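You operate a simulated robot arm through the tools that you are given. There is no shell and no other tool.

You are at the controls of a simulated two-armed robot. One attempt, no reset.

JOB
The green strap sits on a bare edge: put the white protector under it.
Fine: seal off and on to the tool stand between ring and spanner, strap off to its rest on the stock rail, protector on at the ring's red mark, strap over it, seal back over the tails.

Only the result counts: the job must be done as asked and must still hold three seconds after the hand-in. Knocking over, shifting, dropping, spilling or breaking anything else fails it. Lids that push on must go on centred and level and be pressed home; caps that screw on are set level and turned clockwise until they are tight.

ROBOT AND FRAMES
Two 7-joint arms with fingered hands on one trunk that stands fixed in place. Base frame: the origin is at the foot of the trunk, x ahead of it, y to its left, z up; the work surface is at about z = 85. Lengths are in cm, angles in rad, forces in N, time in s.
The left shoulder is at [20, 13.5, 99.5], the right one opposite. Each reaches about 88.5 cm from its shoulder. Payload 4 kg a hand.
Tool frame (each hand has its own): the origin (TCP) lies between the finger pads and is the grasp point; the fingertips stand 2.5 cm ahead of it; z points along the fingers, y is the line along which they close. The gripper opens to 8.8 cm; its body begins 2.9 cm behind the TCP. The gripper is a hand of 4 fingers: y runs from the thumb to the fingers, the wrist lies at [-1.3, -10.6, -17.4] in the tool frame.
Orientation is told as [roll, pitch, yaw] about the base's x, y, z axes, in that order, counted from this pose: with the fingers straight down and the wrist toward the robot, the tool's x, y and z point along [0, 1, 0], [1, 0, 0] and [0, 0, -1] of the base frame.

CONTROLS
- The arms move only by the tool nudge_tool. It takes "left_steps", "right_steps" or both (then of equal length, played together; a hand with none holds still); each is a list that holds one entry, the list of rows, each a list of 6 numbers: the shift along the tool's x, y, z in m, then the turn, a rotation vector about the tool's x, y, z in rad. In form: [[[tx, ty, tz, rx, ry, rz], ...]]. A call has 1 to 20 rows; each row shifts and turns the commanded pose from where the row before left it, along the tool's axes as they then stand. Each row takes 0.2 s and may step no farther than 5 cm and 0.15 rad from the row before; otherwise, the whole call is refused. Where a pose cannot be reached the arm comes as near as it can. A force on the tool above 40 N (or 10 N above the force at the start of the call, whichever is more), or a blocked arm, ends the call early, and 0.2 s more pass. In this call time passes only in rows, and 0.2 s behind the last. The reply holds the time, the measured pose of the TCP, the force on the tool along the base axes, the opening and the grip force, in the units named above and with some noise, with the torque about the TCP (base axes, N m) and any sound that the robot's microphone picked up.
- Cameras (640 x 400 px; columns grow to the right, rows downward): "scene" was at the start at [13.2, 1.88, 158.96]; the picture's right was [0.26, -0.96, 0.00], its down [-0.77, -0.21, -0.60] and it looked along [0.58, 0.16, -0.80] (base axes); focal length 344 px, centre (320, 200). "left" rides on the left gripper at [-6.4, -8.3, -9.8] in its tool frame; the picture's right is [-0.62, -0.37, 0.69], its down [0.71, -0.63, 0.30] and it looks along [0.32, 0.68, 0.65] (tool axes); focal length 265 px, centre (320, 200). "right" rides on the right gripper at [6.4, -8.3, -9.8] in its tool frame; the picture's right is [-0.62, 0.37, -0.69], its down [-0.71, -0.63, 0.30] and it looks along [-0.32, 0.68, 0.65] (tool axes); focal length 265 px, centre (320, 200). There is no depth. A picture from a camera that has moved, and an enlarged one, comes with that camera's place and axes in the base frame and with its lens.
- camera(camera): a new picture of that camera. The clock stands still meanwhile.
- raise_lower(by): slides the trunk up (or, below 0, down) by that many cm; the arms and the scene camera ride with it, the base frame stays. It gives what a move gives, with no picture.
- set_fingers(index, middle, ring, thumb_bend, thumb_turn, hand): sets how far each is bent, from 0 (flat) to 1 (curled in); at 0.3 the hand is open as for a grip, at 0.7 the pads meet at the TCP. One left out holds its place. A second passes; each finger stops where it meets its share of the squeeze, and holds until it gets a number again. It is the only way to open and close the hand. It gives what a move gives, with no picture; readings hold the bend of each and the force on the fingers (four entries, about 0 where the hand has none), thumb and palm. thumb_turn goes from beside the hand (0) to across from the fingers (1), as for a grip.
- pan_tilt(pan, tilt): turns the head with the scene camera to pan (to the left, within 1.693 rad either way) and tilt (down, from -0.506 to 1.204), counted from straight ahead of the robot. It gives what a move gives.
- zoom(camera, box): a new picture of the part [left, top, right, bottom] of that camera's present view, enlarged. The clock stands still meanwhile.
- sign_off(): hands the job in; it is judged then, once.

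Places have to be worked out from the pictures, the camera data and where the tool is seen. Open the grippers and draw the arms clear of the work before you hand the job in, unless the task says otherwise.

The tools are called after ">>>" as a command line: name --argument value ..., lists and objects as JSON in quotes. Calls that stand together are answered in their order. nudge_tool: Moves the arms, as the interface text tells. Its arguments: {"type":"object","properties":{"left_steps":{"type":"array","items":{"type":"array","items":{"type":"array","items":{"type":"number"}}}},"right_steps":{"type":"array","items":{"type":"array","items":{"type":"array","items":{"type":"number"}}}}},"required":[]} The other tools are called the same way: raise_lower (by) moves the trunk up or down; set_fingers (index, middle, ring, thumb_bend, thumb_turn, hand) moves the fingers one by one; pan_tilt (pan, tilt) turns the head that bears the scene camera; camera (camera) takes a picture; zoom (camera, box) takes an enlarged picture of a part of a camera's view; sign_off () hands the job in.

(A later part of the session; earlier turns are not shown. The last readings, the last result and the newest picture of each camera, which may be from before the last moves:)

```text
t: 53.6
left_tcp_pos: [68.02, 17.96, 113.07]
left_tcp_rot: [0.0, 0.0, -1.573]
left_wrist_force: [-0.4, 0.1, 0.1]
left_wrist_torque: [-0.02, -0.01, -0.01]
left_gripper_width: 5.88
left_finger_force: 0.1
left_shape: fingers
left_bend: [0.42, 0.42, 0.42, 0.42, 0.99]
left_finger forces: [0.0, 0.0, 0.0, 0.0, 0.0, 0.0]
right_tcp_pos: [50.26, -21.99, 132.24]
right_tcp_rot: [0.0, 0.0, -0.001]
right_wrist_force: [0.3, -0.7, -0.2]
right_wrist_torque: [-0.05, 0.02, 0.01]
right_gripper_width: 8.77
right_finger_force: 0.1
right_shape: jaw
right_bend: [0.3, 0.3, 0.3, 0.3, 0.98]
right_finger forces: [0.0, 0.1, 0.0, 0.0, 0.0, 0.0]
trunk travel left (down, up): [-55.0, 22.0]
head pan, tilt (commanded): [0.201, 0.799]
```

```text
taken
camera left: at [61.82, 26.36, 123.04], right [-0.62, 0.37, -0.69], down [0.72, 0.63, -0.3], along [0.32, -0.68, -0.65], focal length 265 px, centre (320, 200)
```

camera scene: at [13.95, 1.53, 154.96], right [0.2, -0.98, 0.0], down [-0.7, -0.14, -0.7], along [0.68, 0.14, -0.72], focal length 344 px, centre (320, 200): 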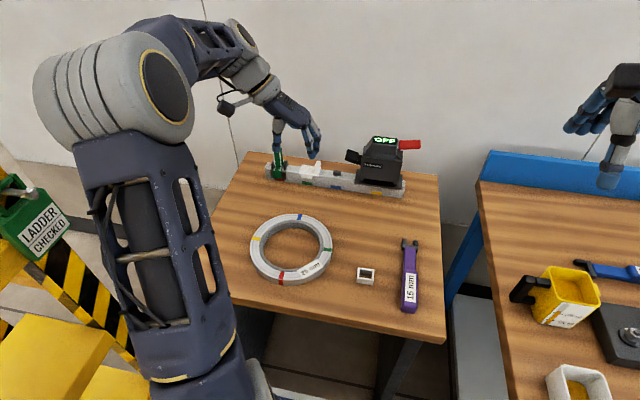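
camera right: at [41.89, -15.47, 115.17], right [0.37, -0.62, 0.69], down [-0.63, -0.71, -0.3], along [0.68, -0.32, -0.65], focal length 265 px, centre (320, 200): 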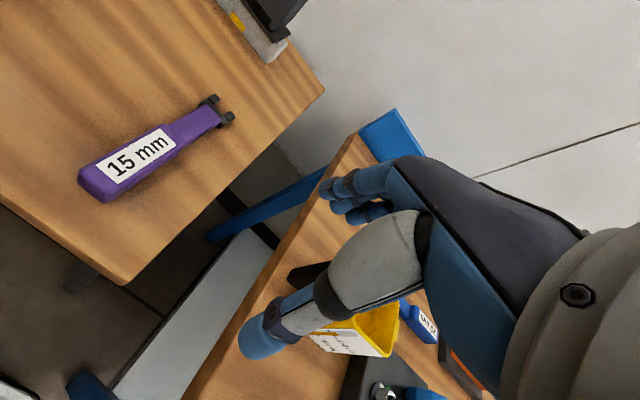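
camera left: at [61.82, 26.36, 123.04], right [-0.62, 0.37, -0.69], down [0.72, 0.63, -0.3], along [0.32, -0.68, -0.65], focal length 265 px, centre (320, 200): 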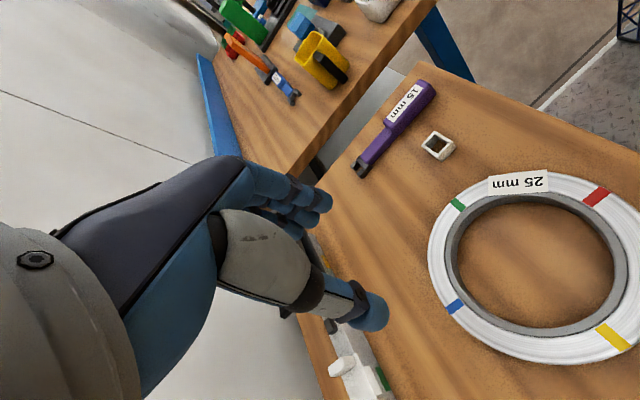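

The turn worked and the scene view is clear. I raise the trunk a little for reach, tilt the hand 0.2 rad so the wrist comes nearer, pre-shape the pinch, and move above the tab.

>>> raise_lower --by 8

>>> nudge_tool --left_steps '[[[0, 0, 0, 0, 0.1, 0], [0, 0, 0, 0, 0.1, 0]]]'

>>> set_fingers --hand "left" --index 0.45 --middle 0.5 --ring 0.45 --thumb_bend 0.5

>>> nudge_tool --left_steps '[[[0.0259, 0.0014, 0.0308, 0, 0, 0], [0.0259, 0.0014, 0.0308, 0, 0, 0], [0.0259, 0.0014, 0.0308, 0, 0, 0], [0.0259, 0.0014, 0.0308, 0, 0, 0], [0.0259, 0.0014, 0.0308, 0, 0, 0], [0.0259, 0.0014, 0.0308, 0, 0, 0]]]'

>>> camera --camera "scene"

>>> camera --camera "left"

```text
t: 54.8
left_tcp_pos: [68.0, 17.99, 121.16]
left_tcp_rot: [0.0, 0.0, -1.572]
left_wrist_force: [0.3, 0.5, 0.1]
left_wrist_torque: [-0.01, -0.03, 0.04]
left_gripper_width: 5.87
left_finger_force: 0.1
left_shape: fingers
left_bend: [0.42, 0.42, 0.42, 0.42, 0.99]
left_finger forces: [0.0, 0.1, 0.0, 0.1, 0.0, 0.1]
right_tcp_pos: [50.28, -22.01, 140.34]
right_tcp_rot: [0.001, 0.0, 0.001]
right_wrist_force: [-0.1, 0.1, 0.0]
right_wrist_torque: [0.0, 0.01, 0.01]
right_gripper_width: 8.78
right_finger_force: 0.0
right_shape: jaw
right_bend: [0.3, 0.3, 0.3, 0.3, 0.98]
right_finger forces: [0.0, 0.0, 0.0, 0.0, 0.0, 0.0]
trunk travel left (down, up): [-63.0, 14.0]
head pan, tilt (commanded): [0.201, 0.799]
```

```text
t: 55.4
left_tcp_pos: [68.06, 17.9, 121.12]
left_tcp_rot: [0.202, -0.001, -1.57]
left_wrist_force: [0.4, 0.0, 0.5]
left_wrist_torque: [0.01, -0.02, -0.02]
left_gripper_width: 5.88
left_finger_force: 0.1
left_shape: fingers
left_bend: [0.42, 0.42, 0.42, 0.42, 0.99]
left_finger forces: [0.1, 0.0, 0.0, 0.1, 0.0, 0.0]
right_tcp_pos: [50.25, -21.93, 140.35]
right_tcp_rot: [0.0, 0.001, 0.0]
right_wrist_force: [0.0, 0.0, -0.6]
right_wrist_torque: [0.02, -0.02, 0.0]
right_gripper_width: 8.75
right_finger_force: 0.0
right_shape: jaw
right_bend: [0.3, 0.3, 0.3, 0.3, 0.98]
right_finger forces: [0.0, 0.0, 0.0, 0.0, 0.0, 0.0]
trunk travel left (down, up): [-63.0, 14.0]
head pan, tilt (commanded): [0.201, 0.799]
```

```text
t: 56.4
left_tcp_pos: [67.89, 17.88, 121.1]
left_tcp_rot: [0.2, -0.001, -1.57]
left_wrist_force: [0.6, 1.1, 0.2]
left_wrist_torque: [0.0, 0.01, 0.02]
left_gripper_width: 4.77
left_finger_force: 0.0
left_shape: fingers
left_bend: [0.45, 0.5, 0.45, 0.5, 1.0]
left_finger forces: [0.1, 0.1, 0.0, 0.0, 0.0, 0.0]
right_tcp_pos: [50.2, -21.98, 140.29]
right_tcp_rot: [0.0, 0.001, 0.001]
right_wrist_force: [-0.5, 0.7, -0.6]
right_wrist_torque: [0.01, 0.01, -0.02]
right_gripper_width: 8.76
right_finger_force: 0.1
right_shape: jaw
right_bend: [0.3, 0.3, 0.3, 0.3, 0.98]
right_finger forces: [0.1, 0.1, 0.0, 0.1, 0.0, 0.0]
trunk travel left (down, up): [-63.0, 14.0]
head pan, tilt (commanded): [0.201, 0.799]
```

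```text
t: 57.8
left_tcp_pos: [86.56, 17.3, 106.06]
left_tcp_rot: [0.2, 0.001, -1.571]
left_wrist_force: [-0.3, -0.1, -0.2]
left_wrist_torque: [0.0, 0.0, -0.02]
left_gripper_width: 4.77
left_finger_force: 0.0
left_shape: fingers
left_bend: [0.45, 0.5, 0.45, 0.5, 1.0]
left_finger forces: [0.0, 0.0, 0.1, 0.0, 0.0, 0.0]
right_tcp_pos: [50.13, -21.94, 140.35]
right_tcp_rot: [0.001, -0.002, -0.002]
right_wrist_force: [0.3, 0.7, 0.8]
right_wrist_torque: [0.01, -0.02, 0.0]
right_gripper_width: 8.77
right_finger_force: 0.1
right_shape: jaw
right_bend: [0.3, 0.3, 0.3, 0.3, 0.98]
right_finger forces: [0.0, 0.0, 0.0, 0.0, 0.0, 0.0]
trunk travel left (down, up): [-63.0, 14.0]
head pan, tilt (commanded): [0.201, 0.799]
```

```text
taken
camera scene: at [13.92, 1.54, 162.96], right [0.2, -0.98, 0.0], down [-0.7, -0.14, -0.7], along [0.68, 0.14, -0.72], focal length 344 px, centre (320, 200)
```

scene: 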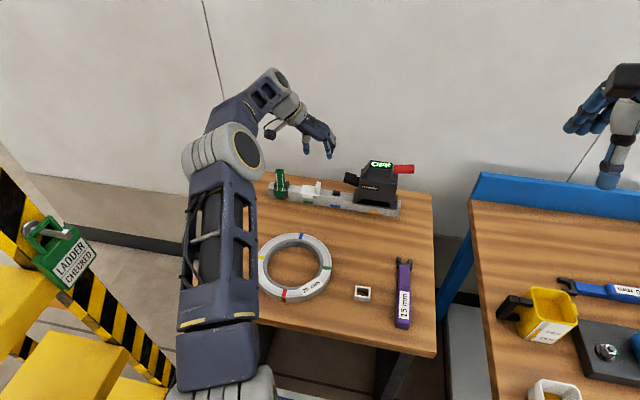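

```text
taken
camera left: at [78.63, 25.62, 114.58], right [-0.47, 0.37, -0.8], down [0.76, 0.63, -0.16], along [0.45, -0.68, -0.58], focal length 265 px, centre (320, 200)
```

left: 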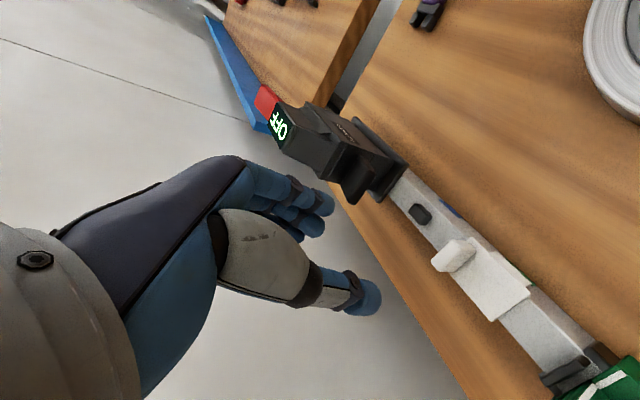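

Good views of the protector from both cameras now; I enlarge to refine the tab's place.

>>> zoom --camera "left" --box '[390, 180, 560, 340]'

>>> zoom --camera "scene" --box '[262, 130, 352, 215]'

```text
2.50 times, centred on (475, 260) of left
camera zoom: at [78.63, 25.62, 114.58], right [-0.47, 0.37, -0.8], down [0.76, 0.63, -0.16], along [0.45, -0.68, -0.58], focal length 664 px, centre (-68, 50)
```

zoom: 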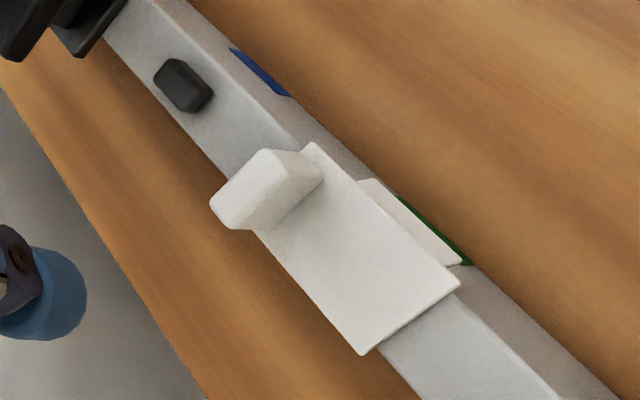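

```text
4.71 times, centred on (307, 172) of scene
camera zoom: at [13.92, 1.54, 162.96], right [0.2, -0.98, 0.0], down [-0.7, -0.14, -0.7], along [0.68, 0.14, -0.72], focal length 1617 px, centre (381, 329)
```

zoom: 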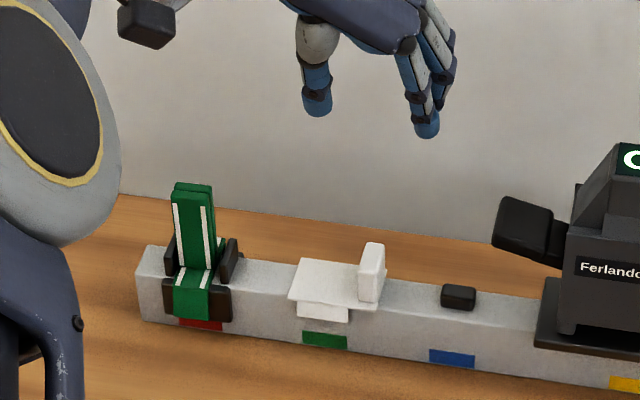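

The tab's top appears just where predicted (centre 87.2, 17.2). I come down to just above it.

>>> nudge_tool --left_steps '[[[-0.0049, 0.0004, 0.0298, 0, 0, 0], [-0.0049, 0.0004, 0.0298, 0, 0, 0], [-0.0049, 0.0004, 0.0298, 0, 0, 0]]]'

>>> zoom --camera "left" --box '[240, 150, 440, 340]'

>>> zoom --camera "scene" --box '[290, 145, 350, 210]'

```text
t: 58.6
left_tcp_pos: [87.26, 17.12, 97.04]
left_tcp_rot: [0.199, 0.001, -1.572]
left_wrist_force: [0.5, -0.2, -0.1]
left_wrist_torque: [0.0, -0.02, -0.02]
left_gripper_width: 4.75
left_finger_force: 0.1
left_shape: fingers
left_bend: [0.45, 0.5, 0.45, 0.5, 1.0]
left_finger forces: [0.0, 0.1, 0.1, 0.0, 0.0, 0.1]
right_tcp_pos: [50.37, -21.88, 140.48]
right_tcp_rot: [0.002, 0.0, 0.001]
right_wrist_force: [0.7, 0.4, 0.6]
right_wrist_torque: [-0.02, 0.0, 0.01]
right_gripper_width: 8.79
right_finger_force: 0.1
right_shape: jaw
right_bend: [0.3, 0.3, 0.3, 0.3, 0.98]
right_finger forces: [0.1, 0.0, 0.0, 0.0, 0.0, 0.0]
trunk travel left (down, up): [-63.0, 14.0]
head pan, tilt (commanded): [0.201, 0.799]
```

```text
2.11 times, centred on (340, 245) of left
camera zoom: at [79.11, 25.44, 105.5], right [-0.47, 0.37, -0.8], down [0.76, 0.63, -0.16], along [0.45, -0.68, -0.58], focal length 559 px, centre (278, 105)
```

zoom: 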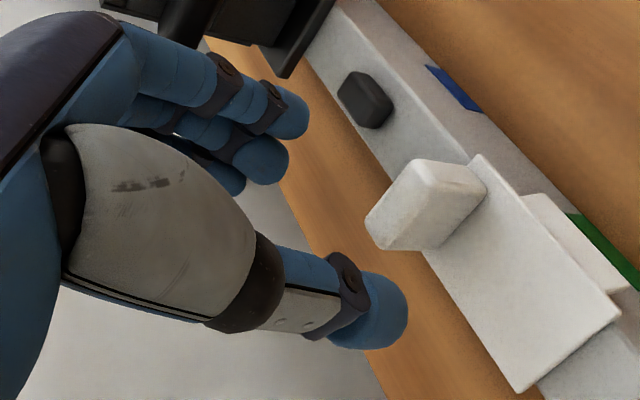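

```text
6.15 times, centred on (320, 178) of scene
camera zoom: at [13.95, 1.53, 162.96], right [0.2, -0.98, 0.0], down [-0.7, -0.14, -0.7], along [0.68, 0.14, -0.72], focal length 2115 px, centre (320, 338)
```

zoom: 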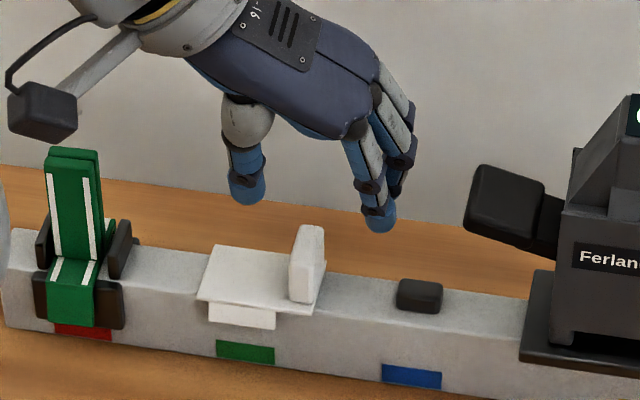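

The pinch is centred over the tab. I lower to z≈92.9 with the tips staying above the plate.

>>> nudge_tool --left_steps '[[[-0.0024, 0, 0.0101, 0, 0, 0], [-0.0024, 0, 0.0101, 0, 0, 0], [-0.0024, 0, 0.0101, 0, 0, 0], [-0.002, 0, 0.0095, 0, 0, 0]]]'

>>> zoom --camera "left" --box '[240, 150, 440, 340]'

>>> zoom --camera "scene" --box '[290, 145, 350, 210]'

```text
t: 59.6
left_tcp_pos: [87.09, 17.16, 92.94]
left_tcp_rot: [0.2, -0.001, -1.571]
left_wrist_force: [0.4, -0.7, 0.0]
left_wrist_torque: [0.0, -0.01, 0.01]
left_gripper_width: 4.74
left_finger_force: 0.0
left_shape: fingers
left_bend: [0.45, 0.5, 0.45, 0.5, 1.0]
left_finger forces: [0.0, 0.0, 0.0, 0.0, 0.1, 0.0]
right_tcp_pos: [50.13, -21.88, 140.29]
right_tcp_rot: [0.002, 0.0, 0.0]
right_wrist_force: [0.2, -0.2, -0.5]
right_wrist_torque: [-0.01, 0.03, 0.01]
right_gripper_width: 8.77
right_finger_force: 0.1
right_shape: jaw
right_bend: [0.3, 0.3, 0.3, 0.3, 0.98]
right_finger forces: [0.0, 0.0, 0.1, 0.1, 0.0, 0.0]
trunk travel left (down, up): [-63.0, 14.0]
head pan, tilt (commanded): [0.201, 0.799]
```

```text
2.11 times, centred on (340, 245) of left
camera zoom: at [79.04, 25.48, 101.45], right [-0.47, 0.37, -0.8], down [0.76, 0.63, -0.16], along [0.45, -0.68, -0.58], focal length 559 px, centre (278, 105)
```

zoom: 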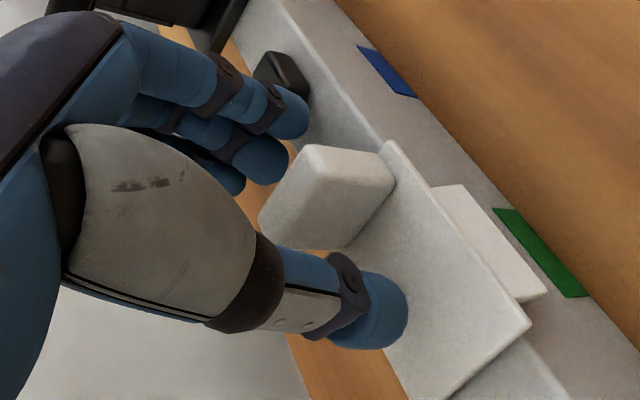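

```text
6.15 times, centred on (320, 178) of scene
camera zoom: at [13.96, 1.53, 162.96], right [0.2, -0.98, 0.0], down [-0.7, -0.14, -0.7], along [0.68, 0.14, -0.72], focal length 2115 px, centre (320, 338)
```

zoom: 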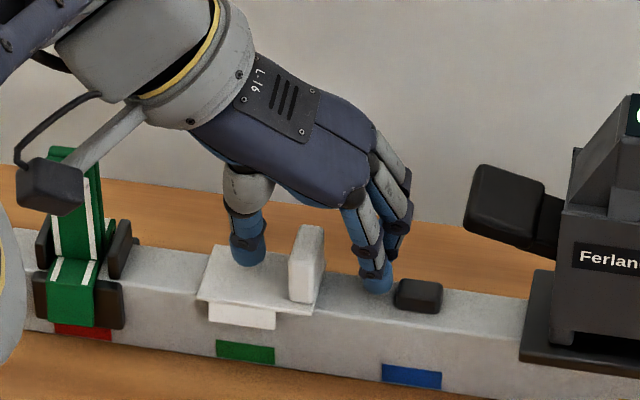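

The tab stands between thumb and middle finger. I close only these two, leaving index and ring open.

>>> set_fingers --hand "left" --middle 0.6 --thumb_bend 0.6

>>> zoom --camera "left" --box '[240, 150, 440, 340]'

```text
t: 60.6
left_tcp_pos: [87.13, 17.16, 93.03]
left_tcp_rot: [0.198, 0.001, -1.57]
left_wrist_force: [-0.1, -0.9, -0.6]
left_wrist_torque: [0.0, 0.05, 0.0]
left_gripper_width: 3.63
left_finger_force: 0.0
left_shape: fingers
left_bend: [0.45, 0.6, 0.45, 0.6, 1.0]
left_finger forces: [0.0, 0.0, 0.0, 0.0, 0.0, 0.0]
right_tcp_pos: [50.18, -22.0, 140.45]
right_tcp_rot: [0.0, 0.001, 0.001]
right_wrist_force: [0.7, -0.6, 0.4]
right_wrist_torque: [0.02, 0.0, 0.0]
right_gripper_width: 8.8
right_finger_force: 0.0
right_shape: jaw
right_bend: [0.3, 0.3, 0.3, 0.3, 0.98]
right_finger forces: [0.0, 0.0, 0.0, 0.0, 0.0, 0.0]
trunk travel left (down, up): [-63.0, 14.0]
head pan, tilt (commanded): [0.201, 0.799]
```

```text
2.11 times, centred on (340, 245) of left
camera zoom: at [79.05, 25.48, 101.47], right [-0.47, 0.37, -0.8], down [0.76, 0.63, -0.16], along [0.45, -0.68, -0.58], focal length 559 px, centre (278, 105)
```

zoom: 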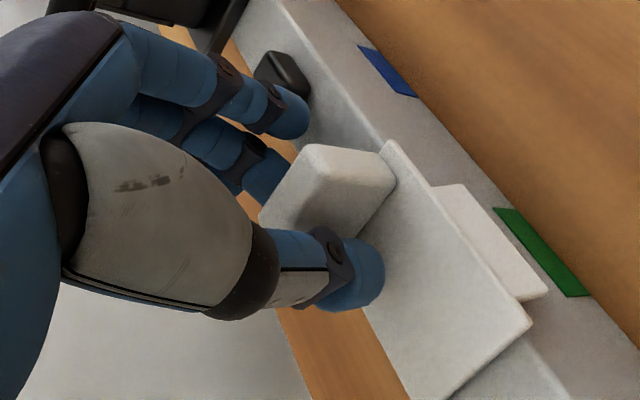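

Both pads are close to the tab's faces. I finish the pinch.

>>> set_fingers --hand "left" --middle 0.69 --thumb_bend 0.69

>>> zoom --camera "left" --box '[240, 150, 440, 340]'

>>> zoom --camera "scene" --box '[290, 145, 350, 210]'

```text
t: 61.6
left_tcp_pos: [87.12, 17.15, 92.95]
left_tcp_rot: [0.201, 0.0, -1.571]
left_wrist_force: [0.2, 0.7, 0.8]
left_wrist_torque: [-0.02, 0.01, -0.06]
left_gripper_width: 3.06
left_finger_force: 1.9
left_shape: fingers
left_bend: [0.45, 0.66, 0.45, 0.66, 1.0]
left_finger forces: [0.1, 2.2, 0.0, 0.1, 2.1, 0.0]
right_tcp_pos: [50.27, -21.97, 140.31]
right_tcp_rot: [-0.002, -0.001, 0.001]
right_wrist_force: [0.3, 0.2, -0.2]
right_wrist_torque: [0.01, 0.01, 0.01]
right_gripper_width: 8.77
right_finger_force: 0.1
right_shape: jaw
right_bend: [0.3, 0.3, 0.3, 0.3, 0.98]
right_finger forces: [0.1, 0.0, 0.1, 0.0, 0.0, 0.1]
trunk travel left (down, up): [-63.0, 14.0]
head pan, tilt (commanded): [0.201, 0.799]
```

```text
2.11 times, centred on (340, 245) of left
camera zoom: at [79.05, 25.48, 101.47], right [-0.47, 0.37, -0.8], down [0.76, 0.63, -0.16], along [0.45, -0.68, -0.58], focal length 559 px, centre (278, 105)
```

zoom: 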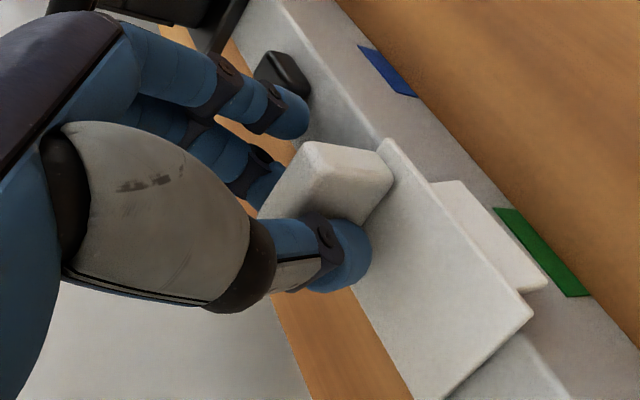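

```text
6.15 times, centred on (320, 178) of scene
camera zoom: at [13.97, 1.53, 162.95], right [0.2, -0.98, 0.0], down [-0.7, -0.14, -0.7], along [0.68, 0.14, -0.72], focal length 2115 px, centre (320, 338)
```

zoom: 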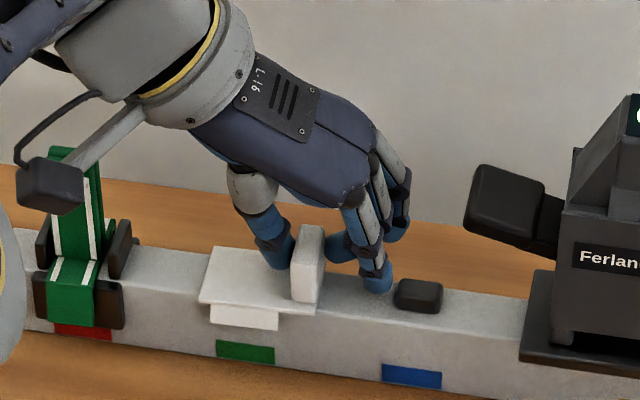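

The pinch reads about 2.1 N on each side. I lift slowly by 1 cm and check that the protector comes along level.

>>> nudge_tool --left_steps '[[[0.0006, 0, -0.0029, 0, 0, 0], [0.0006, 0, -0.0029, 0, 0, 0], [0.0008, 0, -0.0039, 0, 0, 0], [0.0008, 0, -0.0039, 0, 0, 0]]]'

>>> zoom --camera "scene" --box '[290, 145, 350, 210]'

>>> zoom --camera "left" --box '[240, 150, 440, 340]'

```text
t: 62.6
left_tcp_pos: [87.17, 17.07, 94.29]
left_tcp_rot: [0.201, 0.0, -1.572]
left_wrist_force: [-0.6, -0.2, -0.8]
left_wrist_torque: [0.02, 0.03, 0.01]
left_gripper_width: 2.97
left_finger_force: 1.9
left_shape: fingers
left_bend: [0.45, 0.67, 0.45, 0.66, 1.0]
left_finger forces: [0.0, 2.0, 0.0, 0.0, 2.0, 0.0]
right_tcp_pos: [50.21, -22.04, 140.25]
right_tcp_rot: [0.001, 0.0, -0.001]
right_wrist_force: [-0.4, 0.5, -0.4]
right_wrist_torque: [-0.01, 0.0, -0.06]
right_gripper_width: 8.75
right_finger_force: 0.0
right_shape: jaw
right_bend: [0.3, 0.3, 0.3, 0.3, 0.98]
right_finger forces: [0.0, 0.0, 0.0, 0.0, 0.0, 0.1]
trunk travel left (down, up): [-63.0, 14.0]
head pan, tilt (commanded): [0.201, 0.799]
```

```text
6.15 times, centred on (320, 178) of scene
camera zoom: at [13.97, 1.53, 162.95], right [0.2, -0.98, 0.0], down [-0.7, -0.14, -0.7], along [0.68, 0.14, -0.72], focal length 2115 px, centre (320, 338)
```

zoom: 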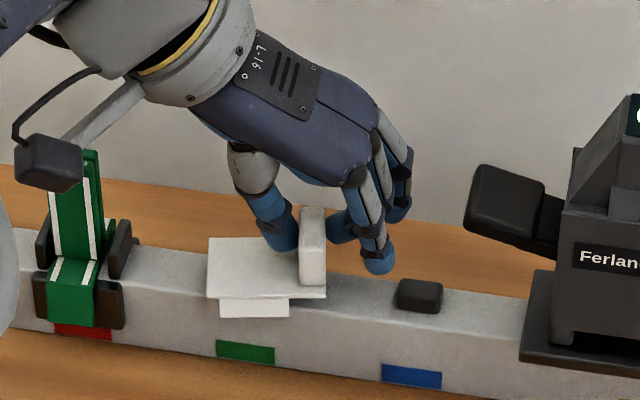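

```text
2.11 times, centred on (340, 245) of left
camera zoom: at [79.08, 25.43, 102.75], right [-0.47, 0.37, -0.8], down [0.76, 0.63, -0.16], along [0.45, -0.68, -0.58], focal length 559 px, centre (278, 105)
```

zoom: 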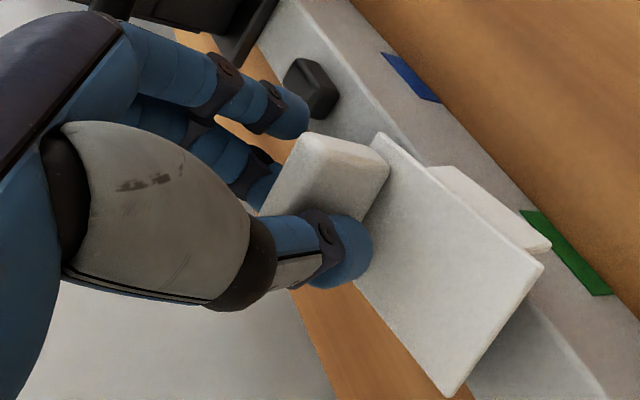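

The protector is off the rail but has turned about 11° in yaw between the two pads, which I can correct with the hand. I lift it higher for a careful look.

>>> nudge_tool --left_steps '[[[0.0027, 0, -0.0135, 0, 0, 0], [0.004, 0, -0.02, 0, 0, 0], [0.004, 0, -0.02, 0, 0, 0], [0.004, 0, -0.02, 0, 0, 0], [0.004, 0, -0.02, 0, 0, 0], [0.004, 0, -0.02, 0, 0, 0]]]'

>>> zoom --camera "scene" --box '[290, 90, 350, 150]'

>>> zoom --camera "left" --box '[240, 150, 440, 340]'

>>> camera --camera "right"

```text
t: 64.0
left_tcp_pos: [87.1, 17.17, 105.84]
left_tcp_rot: [0.201, -0.001, -1.568]
left_wrist_force: [-0.9, 0.0, -0.9]
left_wrist_torque: [-0.02, 0.01, -0.04]
left_gripper_width: 2.96
left_finger_force: 1.9
left_shape: fingers
left_bend: [0.45, 0.67, 0.45, 0.66, 1.0]
left_finger forces: [0.1, 1.9, 0.0, 0.1, 2.0, 0.0]
right_tcp_pos: [50.22, -22.02, 140.38]
right_tcp_rot: [0.0, -0.001, 0.0]
right_wrist_force: [-0.6, 0.0, 1.0]
right_wrist_torque: [-0.02, -0.02, -0.03]
right_gripper_width: 8.78
right_finger_force: 0.0
right_shape: jaw
right_bend: [0.3, 0.3, 0.3, 0.3, 0.98]
right_finger forces: [0.1, 0.0, 0.1, 0.0, 0.0, 0.1]
trunk travel left (down, up): [-63.0, 14.0]
head pan, tilt (commanded): [0.201, 0.799]
```

```text
6.67 times, centred on (320, 120) of scene
camera zoom: at [13.98, 1.53, 162.95], right [0.2, -0.98, 0.0], down [-0.7, -0.14, -0.7], along [0.68, 0.14, -0.72], focal length 2291 px, centre (320, 733)
```

zoom: 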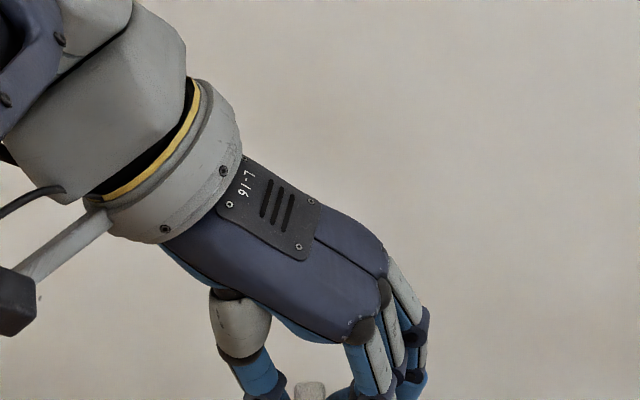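

```text
2.11 times, centred on (340, 245) of left
camera zoom: at [79.09, 25.47, 114.27], right [-0.47, 0.37, -0.8], down [0.76, 0.63, -0.16], along [0.45, -0.68, -0.58], focal length 559 px, centre (278, 105)
```

zoom: 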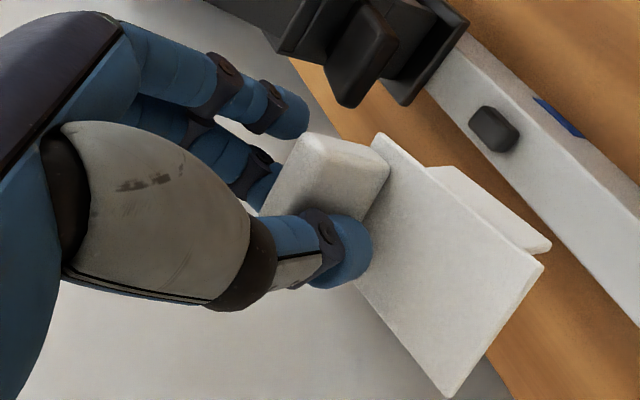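

```text
taken
camera right: at [42.0, -15.48, 150.15], right [0.37, -0.62, 0.69], down [-0.63, -0.71, -0.3], along [0.68, -0.32, -0.65], focal length 265 px, centre (320, 200)
```

right: 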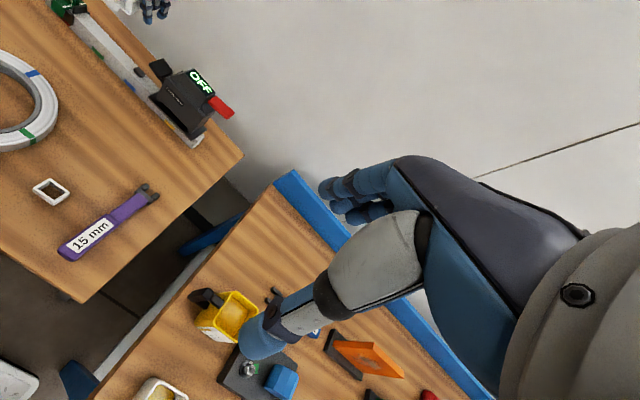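

The protector sits unchanged in the pinch. I look at it with the scene camera to measure its attitude.

>>> zoom --camera "scene" --box '[290, 130, 350, 180]'

```text
8.00 times, centred on (320, 155) of scene
camera zoom: at [13.98, 1.53, 162.95], right [0.2, -0.98, 0.0], down [-0.7, -0.14, -0.7], along [0.68, 0.14, -0.72], focal length 2750 px, centre (320, 560)
```

zoom: 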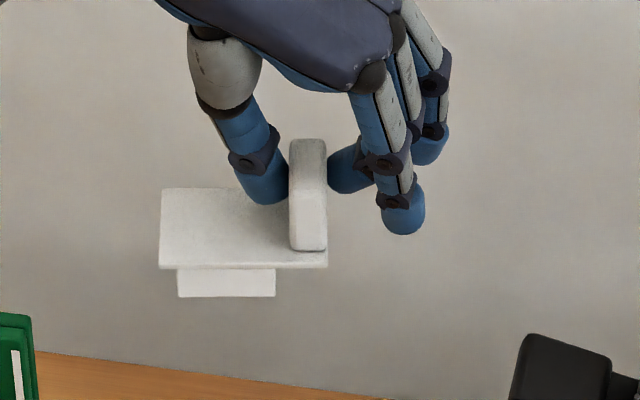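

In the hand the protector is yawed about +0.19 rad and pitched slightly front-down (≈0.06), with no roll. While I am here I measure the ring's red mark and width again.

>>> zoom --camera "scene" --box '[255, 265, 315, 305]'

>>> zoom --camera "scene" --box '[250, 225, 340, 310]'

```text
10.00 times, centred on (285, 285) of scene
camera zoom: at [13.98, 1.53, 162.95], right [0.2, -0.98, 0.0], down [-0.7, -0.14, -0.7], along [0.68, 0.14, -0.72], focal length 3437 px, centre (670, -650)
```

zoom: 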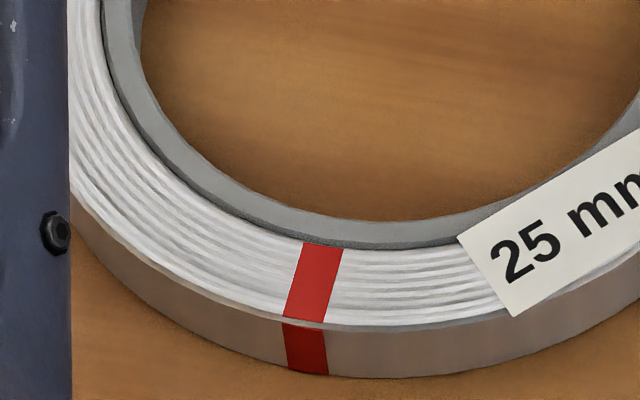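

```text
4.71 times, centred on (295, 268) of scene
camera zoom: at [13.98, 1.53, 162.95], right [0.2, -0.98, 0.0], down [-0.7, -0.14, -0.7], along [0.68, 0.14, -0.72], focal length 1617 px, centre (438, -118)
```

zoom: 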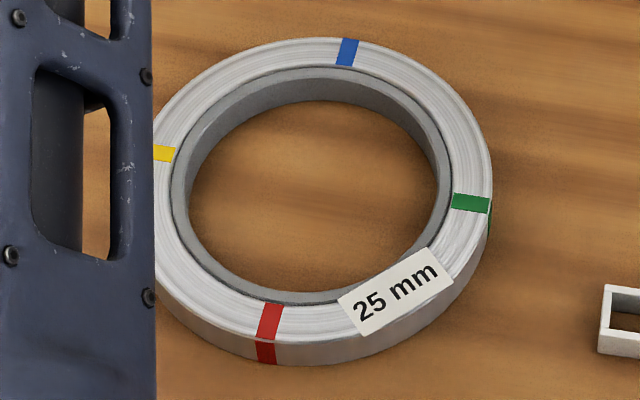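

Ring annulus at the mark spans x 52.3–55.1, mark centred at y≈18.35. I turn the hand to square up the protector (yaw −0.19, pitch back 0.06).

>>> nudge_tool --left_steps '[[[0, 0, 0, -0.0188, 0, 0.093], [0, 0, 0, -0.0188, 0, 0.093], [0, 0, 0, 0, -0.06, 0]]]'

>>> zoom --camera "scene" --box '[290, 130, 350, 180]'

```text
t: 64.8
left_tcp_pos: [85.59, 16.91, 105.61]
left_tcp_rot: [0.14, 0.0, -1.76]
left_wrist_force: [-0.8, -0.6, 0.1]
left_wrist_torque: [0.01, 0.03, 0.03]
left_gripper_width: 2.96
left_finger_force: 1.2
left_shape: fingers
left_bend: [0.45, 0.67, 0.45, 0.66, 1.0]
left_finger forces: [0.0, 1.8, 0.0, 0.1, 1.8, 0.0]
left hand out of reach, approached as far as the arm can: row 2, 3
right_tcp_pos: [50.21, -22.0, 140.29]
right_tcp_rot: [-0.001, 0.001, 0.001]
right_wrist_force: [-0.6, -0.1, -0.3]
right_wrist_torque: [-0.03, 0.0, -0.01]
right_gripper_width: 8.78
right_finger_force: 0.0
right_shape: jaw
right_bend: [0.3, 0.3, 0.3, 0.3, 0.98]
right_finger forces: [0.0, 0.1, 0.1, 0.0, 0.1, 0.1]
trunk travel left (down, up): [-63.0, 14.0]
head pan, tilt (commanded): [0.201, 0.799]
```

```text
8.00 times, centred on (320, 155) of scene
camera zoom: at [13.97, 1.53, 162.95], right [0.2, -0.98, 0.0], down [-0.7, -0.14, -0.7], along [0.68, 0.14, -0.72], focal length 2750 px, centre (320, 560)
```

zoom: 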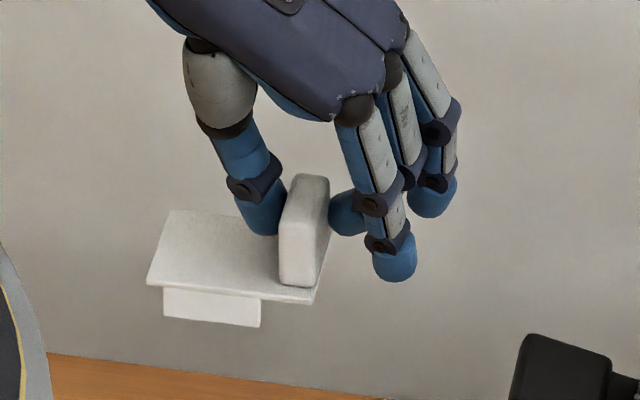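

Attitude is now nearly square (about 0.04 rad yaw left). I carry the protector back over the ring area and then lower the trunk for the near reach.

>>> nudge_tool --left_steps '[[[-0.02584, 0.00636, -0.01531, 0, 0, 0], [-0.02584, 0.00636, -0.01531, 0, 0, 0], [-0.02584, 0.00636, -0.01531, 0, 0, 0], [-0.02584, 0.00636, -0.01531, 0, 0, 0], [-0.02584, 0.00636, -0.01531, 0, 0, 0], [-0.02584, 0.00636, -0.01531, 0, 0, 0], [-0.02584, 0.00636, -0.01531, 0, 0, 0], [-0.02584, 0.00636, -0.01531, 0, 0, 0], [-0.02584, 0.00636, -0.01531, 0, 0, 0]]]'

>>> raise_lower --by -16

>>> camera --camera "scene"

>>> camera --camera "left"

```text
t: 66.8
left_tcp_pos: [60.07, 15.76, 115.93]
left_tcp_rot: [0.141, -0.001, -1.762]
left_wrist_force: [0.1, -0.7, -0.6]
left_wrist_torque: [0.0, -0.01, -0.01]
left_gripper_width: 2.94
left_finger_force: 2.5
left_shape: fingers
left_bend: [0.45, 0.67, 0.45, 0.66, 1.0]
left_finger forces: [0.1, 2.0, 0.0, 0.0, 1.9, 0.0]
right_tcp_pos: [50.23, -22.03, 140.39]
right_tcp_rot: [-0.001, -0.002, 0.0]
right_wrist_force: [0.1, 0.3, 0.0]
right_wrist_torque: [-0.02, 0.0, -0.01]
right_gripper_width: 8.78
right_finger_force: 0.1
right_shape: jaw
right_bend: [0.3, 0.3, 0.3, 0.3, 0.98]
right_finger forces: [0.0, 0.0, 0.0, 0.0, 0.0, 0.0]
trunk travel left (down, up): [-63.0, 14.0]
head pan, tilt (commanded): [0.201, 0.799]
```

```text
t: 68.7
left_tcp_pos: [59.98, 15.81, 99.95]
left_tcp_rot: [0.142, -0.001, -1.759]
left_wrist_force: [0.3, -0.5, -0.5]
left_wrist_torque: [0.01, -0.02, -0.04]
left_gripper_width: 2.96
left_finger_force: 1.8
left_shape: fingers
left_bend: [0.45, 0.67, 0.45, 0.66, 1.0]
left_finger forces: [0.1, 2.0, 0.0, 0.0, 1.8, 0.0]
right_tcp_pos: [50.27, -22.02, 124.36]
right_tcp_rot: [0.0, 0.0, 0.0]
right_wrist_force: [0.4, 0.2, -0.2]
right_wrist_torque: [-0.01, 0.02, -0.02]
right_gripper_width: 8.79
right_finger_force: 0.0
right_shape: jaw
right_bend: [0.3, 0.3, 0.3, 0.3, 0.98]
right_finger forces: [0.1, 0.0, 0.0, 0.0, 0.0, 0.0]
trunk travel left (down, up): [-47.0, 30.0]
head pan, tilt (commanded): [0.201, 0.799]
```

```text
taken
camera scene: at [13.97, 1.53, 146.96], right [0.2, -0.98, 0.0], down [-0.7, -0.14, -0.7], along [0.68, 0.14, -0.72], focal length 344 px, centre (320, 200)
```

scene: 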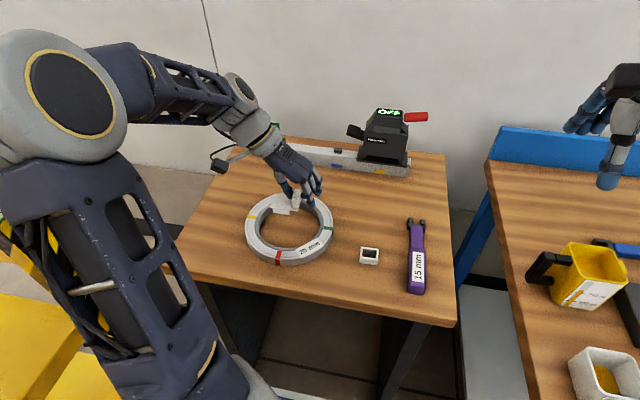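

```text
taken
camera left: at [54.15, 25.53, 108.93], right [-0.44, 0.46, -0.77], down [0.86, 0.48, -0.2], along [0.28, -0.75, -0.6], focal length 265 px, centre (320, 200)
```

left: 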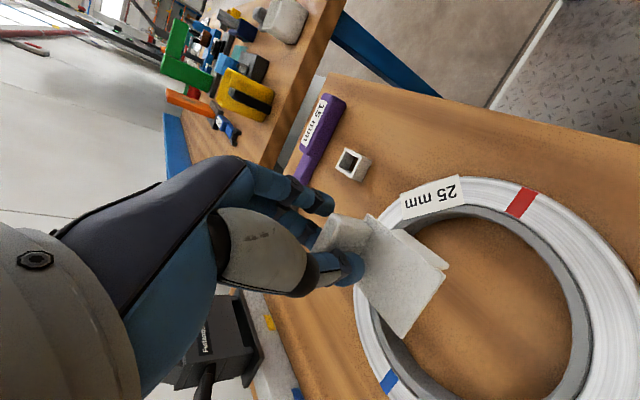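

Clear view of hand, protector and red mark. I check the protector's attitude once more.

>>> zoom --camera "scene" --box '[260, 160, 340, 230]'

>>> zoom --camera "left" --box '[300, 160, 480, 360]'

```text
5.71 times, centred on (300, 195) of scene
camera zoom: at [13.97, 1.53, 146.96], right [0.2, -0.98, 0.0], down [-0.7, -0.14, -0.7], along [0.68, 0.14, -0.72], focal length 1964 px, centre (434, 229)
```

zoom: 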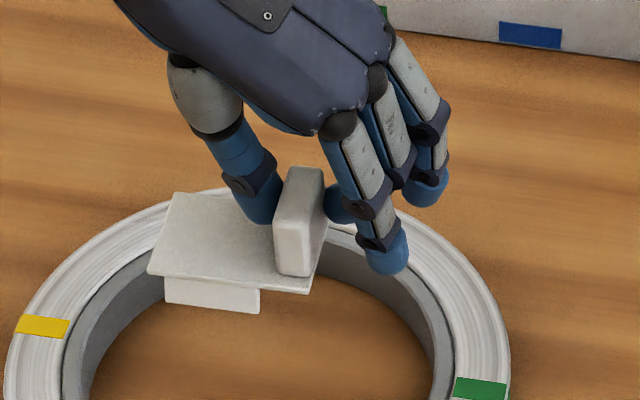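

```text
2.00 times, centred on (390, 260) of left
camera zoom: at [54.15, 25.53, 108.93], right [-0.44, 0.46, -0.77], down [0.86, 0.48, -0.2], along [0.28, -0.75, -0.6], focal length 531 px, centre (180, 80)
```

zoom: 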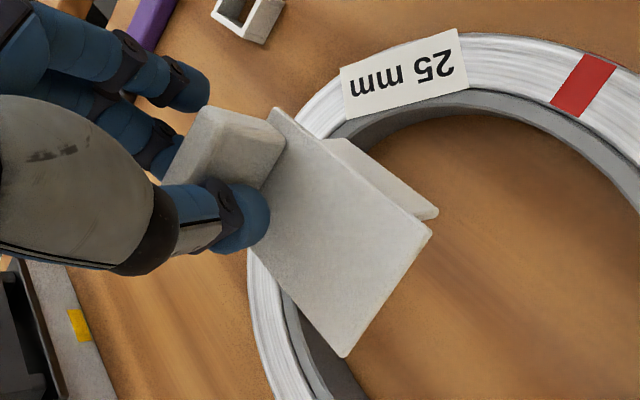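

The protector is level and square to within about 0.03 rad; its flange centre lies 2.66 cm left of the TCP. I move it above the red mark.

>>> nudge_tool --left_steps '[[[-0.02097, 0.0043, 0.0036, 0, 0, 0], [-0.02097, 0.0043, 0.0036, 0, 0, 0], [-0.02097, 0.0043, 0.0036, -0.0035, 0, 0.0248]]]'

>>> zoom --camera "scene" --box '[240, 190, 340, 275]'

>>> zoom --camera "left" --box '[300, 160, 480, 360]'

```text
t: 69.5
left_tcp_pos: [53.73, 15.65, 97.94]
left_tcp_rot: [0.139, 0.0, -1.785]
left_wrist_force: [0.4, -0.4, -0.5]
left_wrist_torque: [-0.01, 0.03, -0.01]
left_gripper_width: 2.94
left_finger_force: 2.1
left_shape: fingers
left_bend: [0.45, 0.67, 0.45, 0.66, 1.0]
left_finger forces: [0.0, 1.8, 0.0, 0.0, 1.9, 0.0]
right_tcp_pos: [50.22, -21.92, 124.28]
right_tcp_rot: [0.002, -0.001, 0.001]
right_wrist_force: [-0.5, -0.2, 0.5]
right_wrist_torque: [-0.02, -0.02, 0.01]
right_gripper_width: 8.74
right_finger_force: 0.0
right_shape: jaw
right_bend: [0.3, 0.3, 0.3, 0.3, 0.98]
right_finger forces: [0.1, 0.0, 0.0, 0.1, 0.0, 0.0]
trunk travel left (down, up): [-47.0, 30.0]
head pan, tilt (commanded): [0.201, 0.799]
```

```text
4.71 times, centred on (290, 232) of scene
camera zoom: at [13.98, 1.53, 146.95], right [0.2, -0.98, 0.0], down [-0.7, -0.14, -0.7], along [0.68, 0.14, -0.72], focal length 1617 px, centre (461, 47)
```

zoom: 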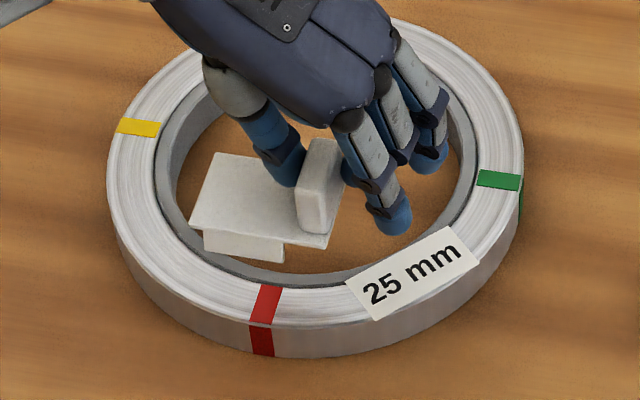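

```text
2.00 times, centred on (390, 260) of left
camera zoom: at [48.13, 25.47, 106.89], right [-0.43, 0.47, -0.77], down [0.87, 0.46, -0.2], along [0.26, -0.76, -0.6], focal length 531 px, centre (180, 80)
```

zoom: 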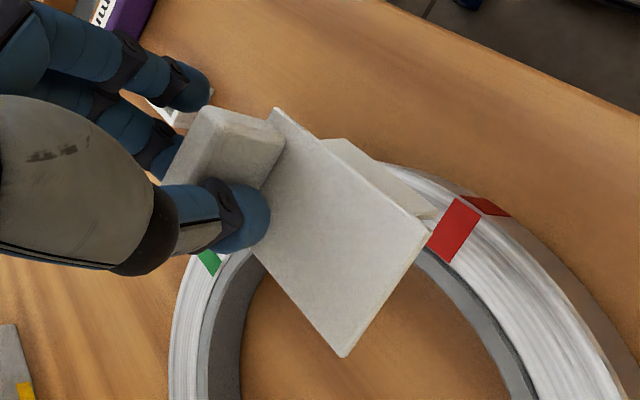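

Now over the mark at z≈98. I lower to leave the flange just above the ring top, taking out a further 0.025 rad of yaw.

>>> nudge_tool --left_steps '[[[-0.00165, 0, 0.01176, -0.0035, 0, 0.0248], [-0.00165, 0, 0.01176, 0, 0, 0], [-0.00165, 0, 0.01176, 0, 0, 0], [-0.00165, 0, 0.01176, 0, 0, 0]]]'

>>> zoom --camera "scene" --box '[254, 220, 314, 275]'

>>> zoom --camera "left" --box '[300, 160, 480, 360]'

```text
t: 70.5
left_tcp_pos: [53.79, 15.65, 93.23]
left_tcp_rot: [0.141, 0.0, -1.81]
left_wrist_force: [0.1, 0.1, -0.2]
left_wrist_torque: [0.01, -0.01, 0.01]
left_gripper_width: 2.96
left_finger_force: 1.8
left_shape: fingers
left_bend: [0.45, 0.67, 0.45, 0.66, 1.0]
left_finger forces: [0.1, 1.9, 0.0, 0.0, 2.0, 0.0]
right_tcp_pos: [50.15, -22.03, 124.22]
right_tcp_rot: [-0.001, 0.0, -0.001]
right_wrist_force: [-0.4, 0.9, 0.3]
right_wrist_torque: [0.0, 0.0, -0.01]
right_gripper_width: 8.78
right_finger_force: 0.1
right_shape: jaw
right_bend: [0.3, 0.3, 0.3, 0.3, 0.98]
right_finger forces: [0.0, 0.1, 0.1, 0.0, 0.0, 0.0]
trunk travel left (down, up): [-47.0, 30.0]
head pan, tilt (commanded): [0.201, 0.799]
```

```text
7.27 times, centred on (284, 248) of scene
camera zoom: at [13.96, 1.52, 146.96], right [0.2, -0.98, 0.0], down [-0.7, -0.14, -0.7], along [0.68, 0.14, -0.72], focal length 2500 px, centre (582, -146)
```

zoom: 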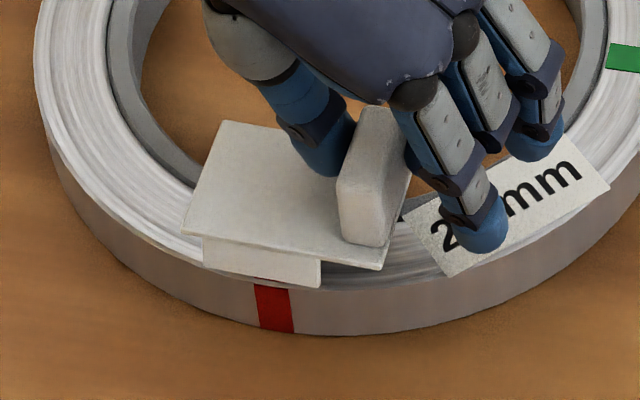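

```text
2.00 times, centred on (390, 260) of left
camera zoom: at [48.4, 25.61, 102.19], right [-0.42, 0.48, -0.77], down [0.88, 0.43, -0.2], along [0.24, -0.76, -0.6], focal length 531 px, centre (180, 80)
```

zoom: 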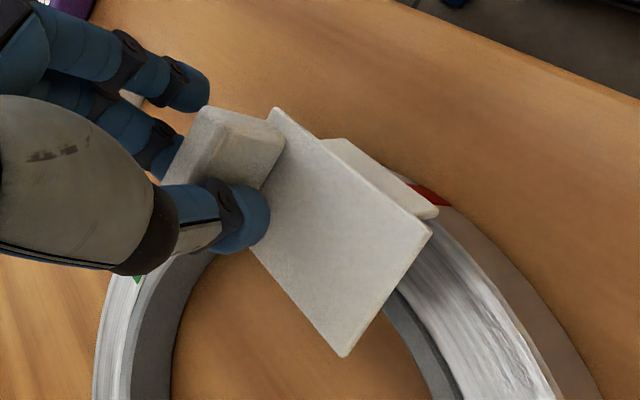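

The flange centre is at y≈18.42 against the mark at 18.39, plate overhang in front 0.5 cm just as on the rail, yaw within 1°. I lower in small steps.

>>> nudge_tool --left_steps '[[[-0.0004, 0, 0.003, 0, 0, 0], [-0.0004, 0, 0.003, 0, 0, 0], [-0.0004, 0, 0.003, 0, 0, 0], [-0.0004, 0, 0.003, 0, 0, 0]]]'

>>> zoom --camera "scene" --box '[254, 220, 314, 275]'

>>> zoom --camera "left" --box '[300, 160, 480, 360]'

```text
t: 71.5
left_tcp_pos: [53.82, 15.62, 92.08]
left_tcp_rot: [0.139, 0.0, -1.811]
left_wrist_force: [0.5, 0.4, 0.2]
left_wrist_torque: [-0.03, 0.0, -0.01]
left_gripper_width: 2.96
left_finger_force: 1.7
left_shape: fingers
left_bend: [0.45, 0.67, 0.45, 0.66, 1.0]
left_finger forces: [0.0, 1.9, 0.0, 0.1, 1.9, 0.1]
right_tcp_pos: [50.16, -21.95, 124.34]
right_tcp_rot: [-0.001, -0.001, -0.001]
right_wrist_force: [-0.3, 0.2, 0.2]
right_wrist_torque: [0.0, -0.02, -0.05]
right_gripper_width: 8.76
right_finger_force: 0.1
right_shape: jaw
right_bend: [0.3, 0.3, 0.3, 0.3, 0.98]
right_finger forces: [0.0, 0.0, 0.0, 0.0, 0.0, 0.0]
trunk travel left (down, up): [-47.0, 30.0]
head pan, tilt (commanded): [0.201, 0.799]
```

```text
7.27 times, centred on (284, 248) of scene
camera zoom: at [13.96, 1.53, 146.95], right [0.2, -0.98, 0.0], down [-0.7, -0.14, -0.7], along [0.68, 0.14, -0.72], focal length 2500 px, centre (582, -146)
```

zoom: 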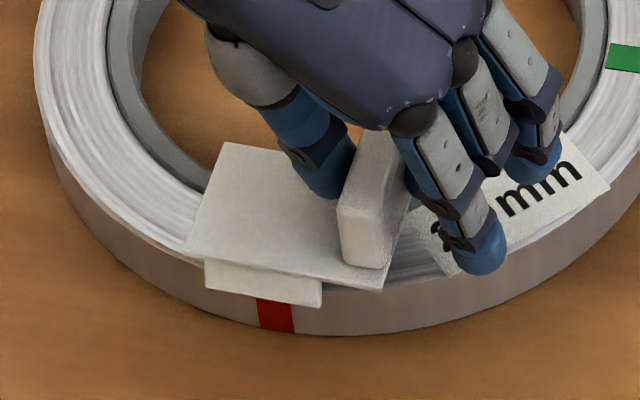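

```text
2.00 times, centred on (390, 260) of left
camera zoom: at [48.46, 25.69, 101.05], right [-0.42, 0.48, -0.77], down [0.88, 0.43, -0.2], along [0.24, -0.76, -0.6], focal length 531 px, centre (180, 80)
```

zoom: 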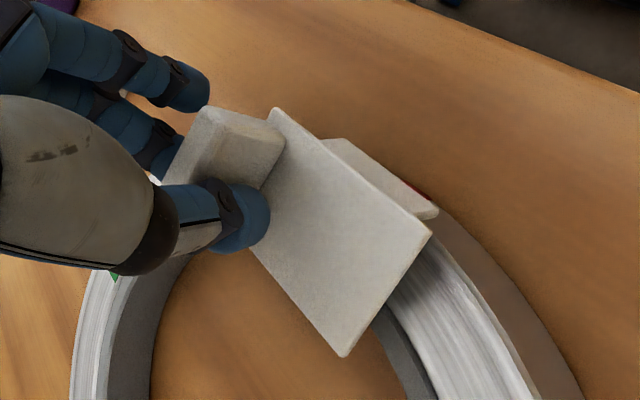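

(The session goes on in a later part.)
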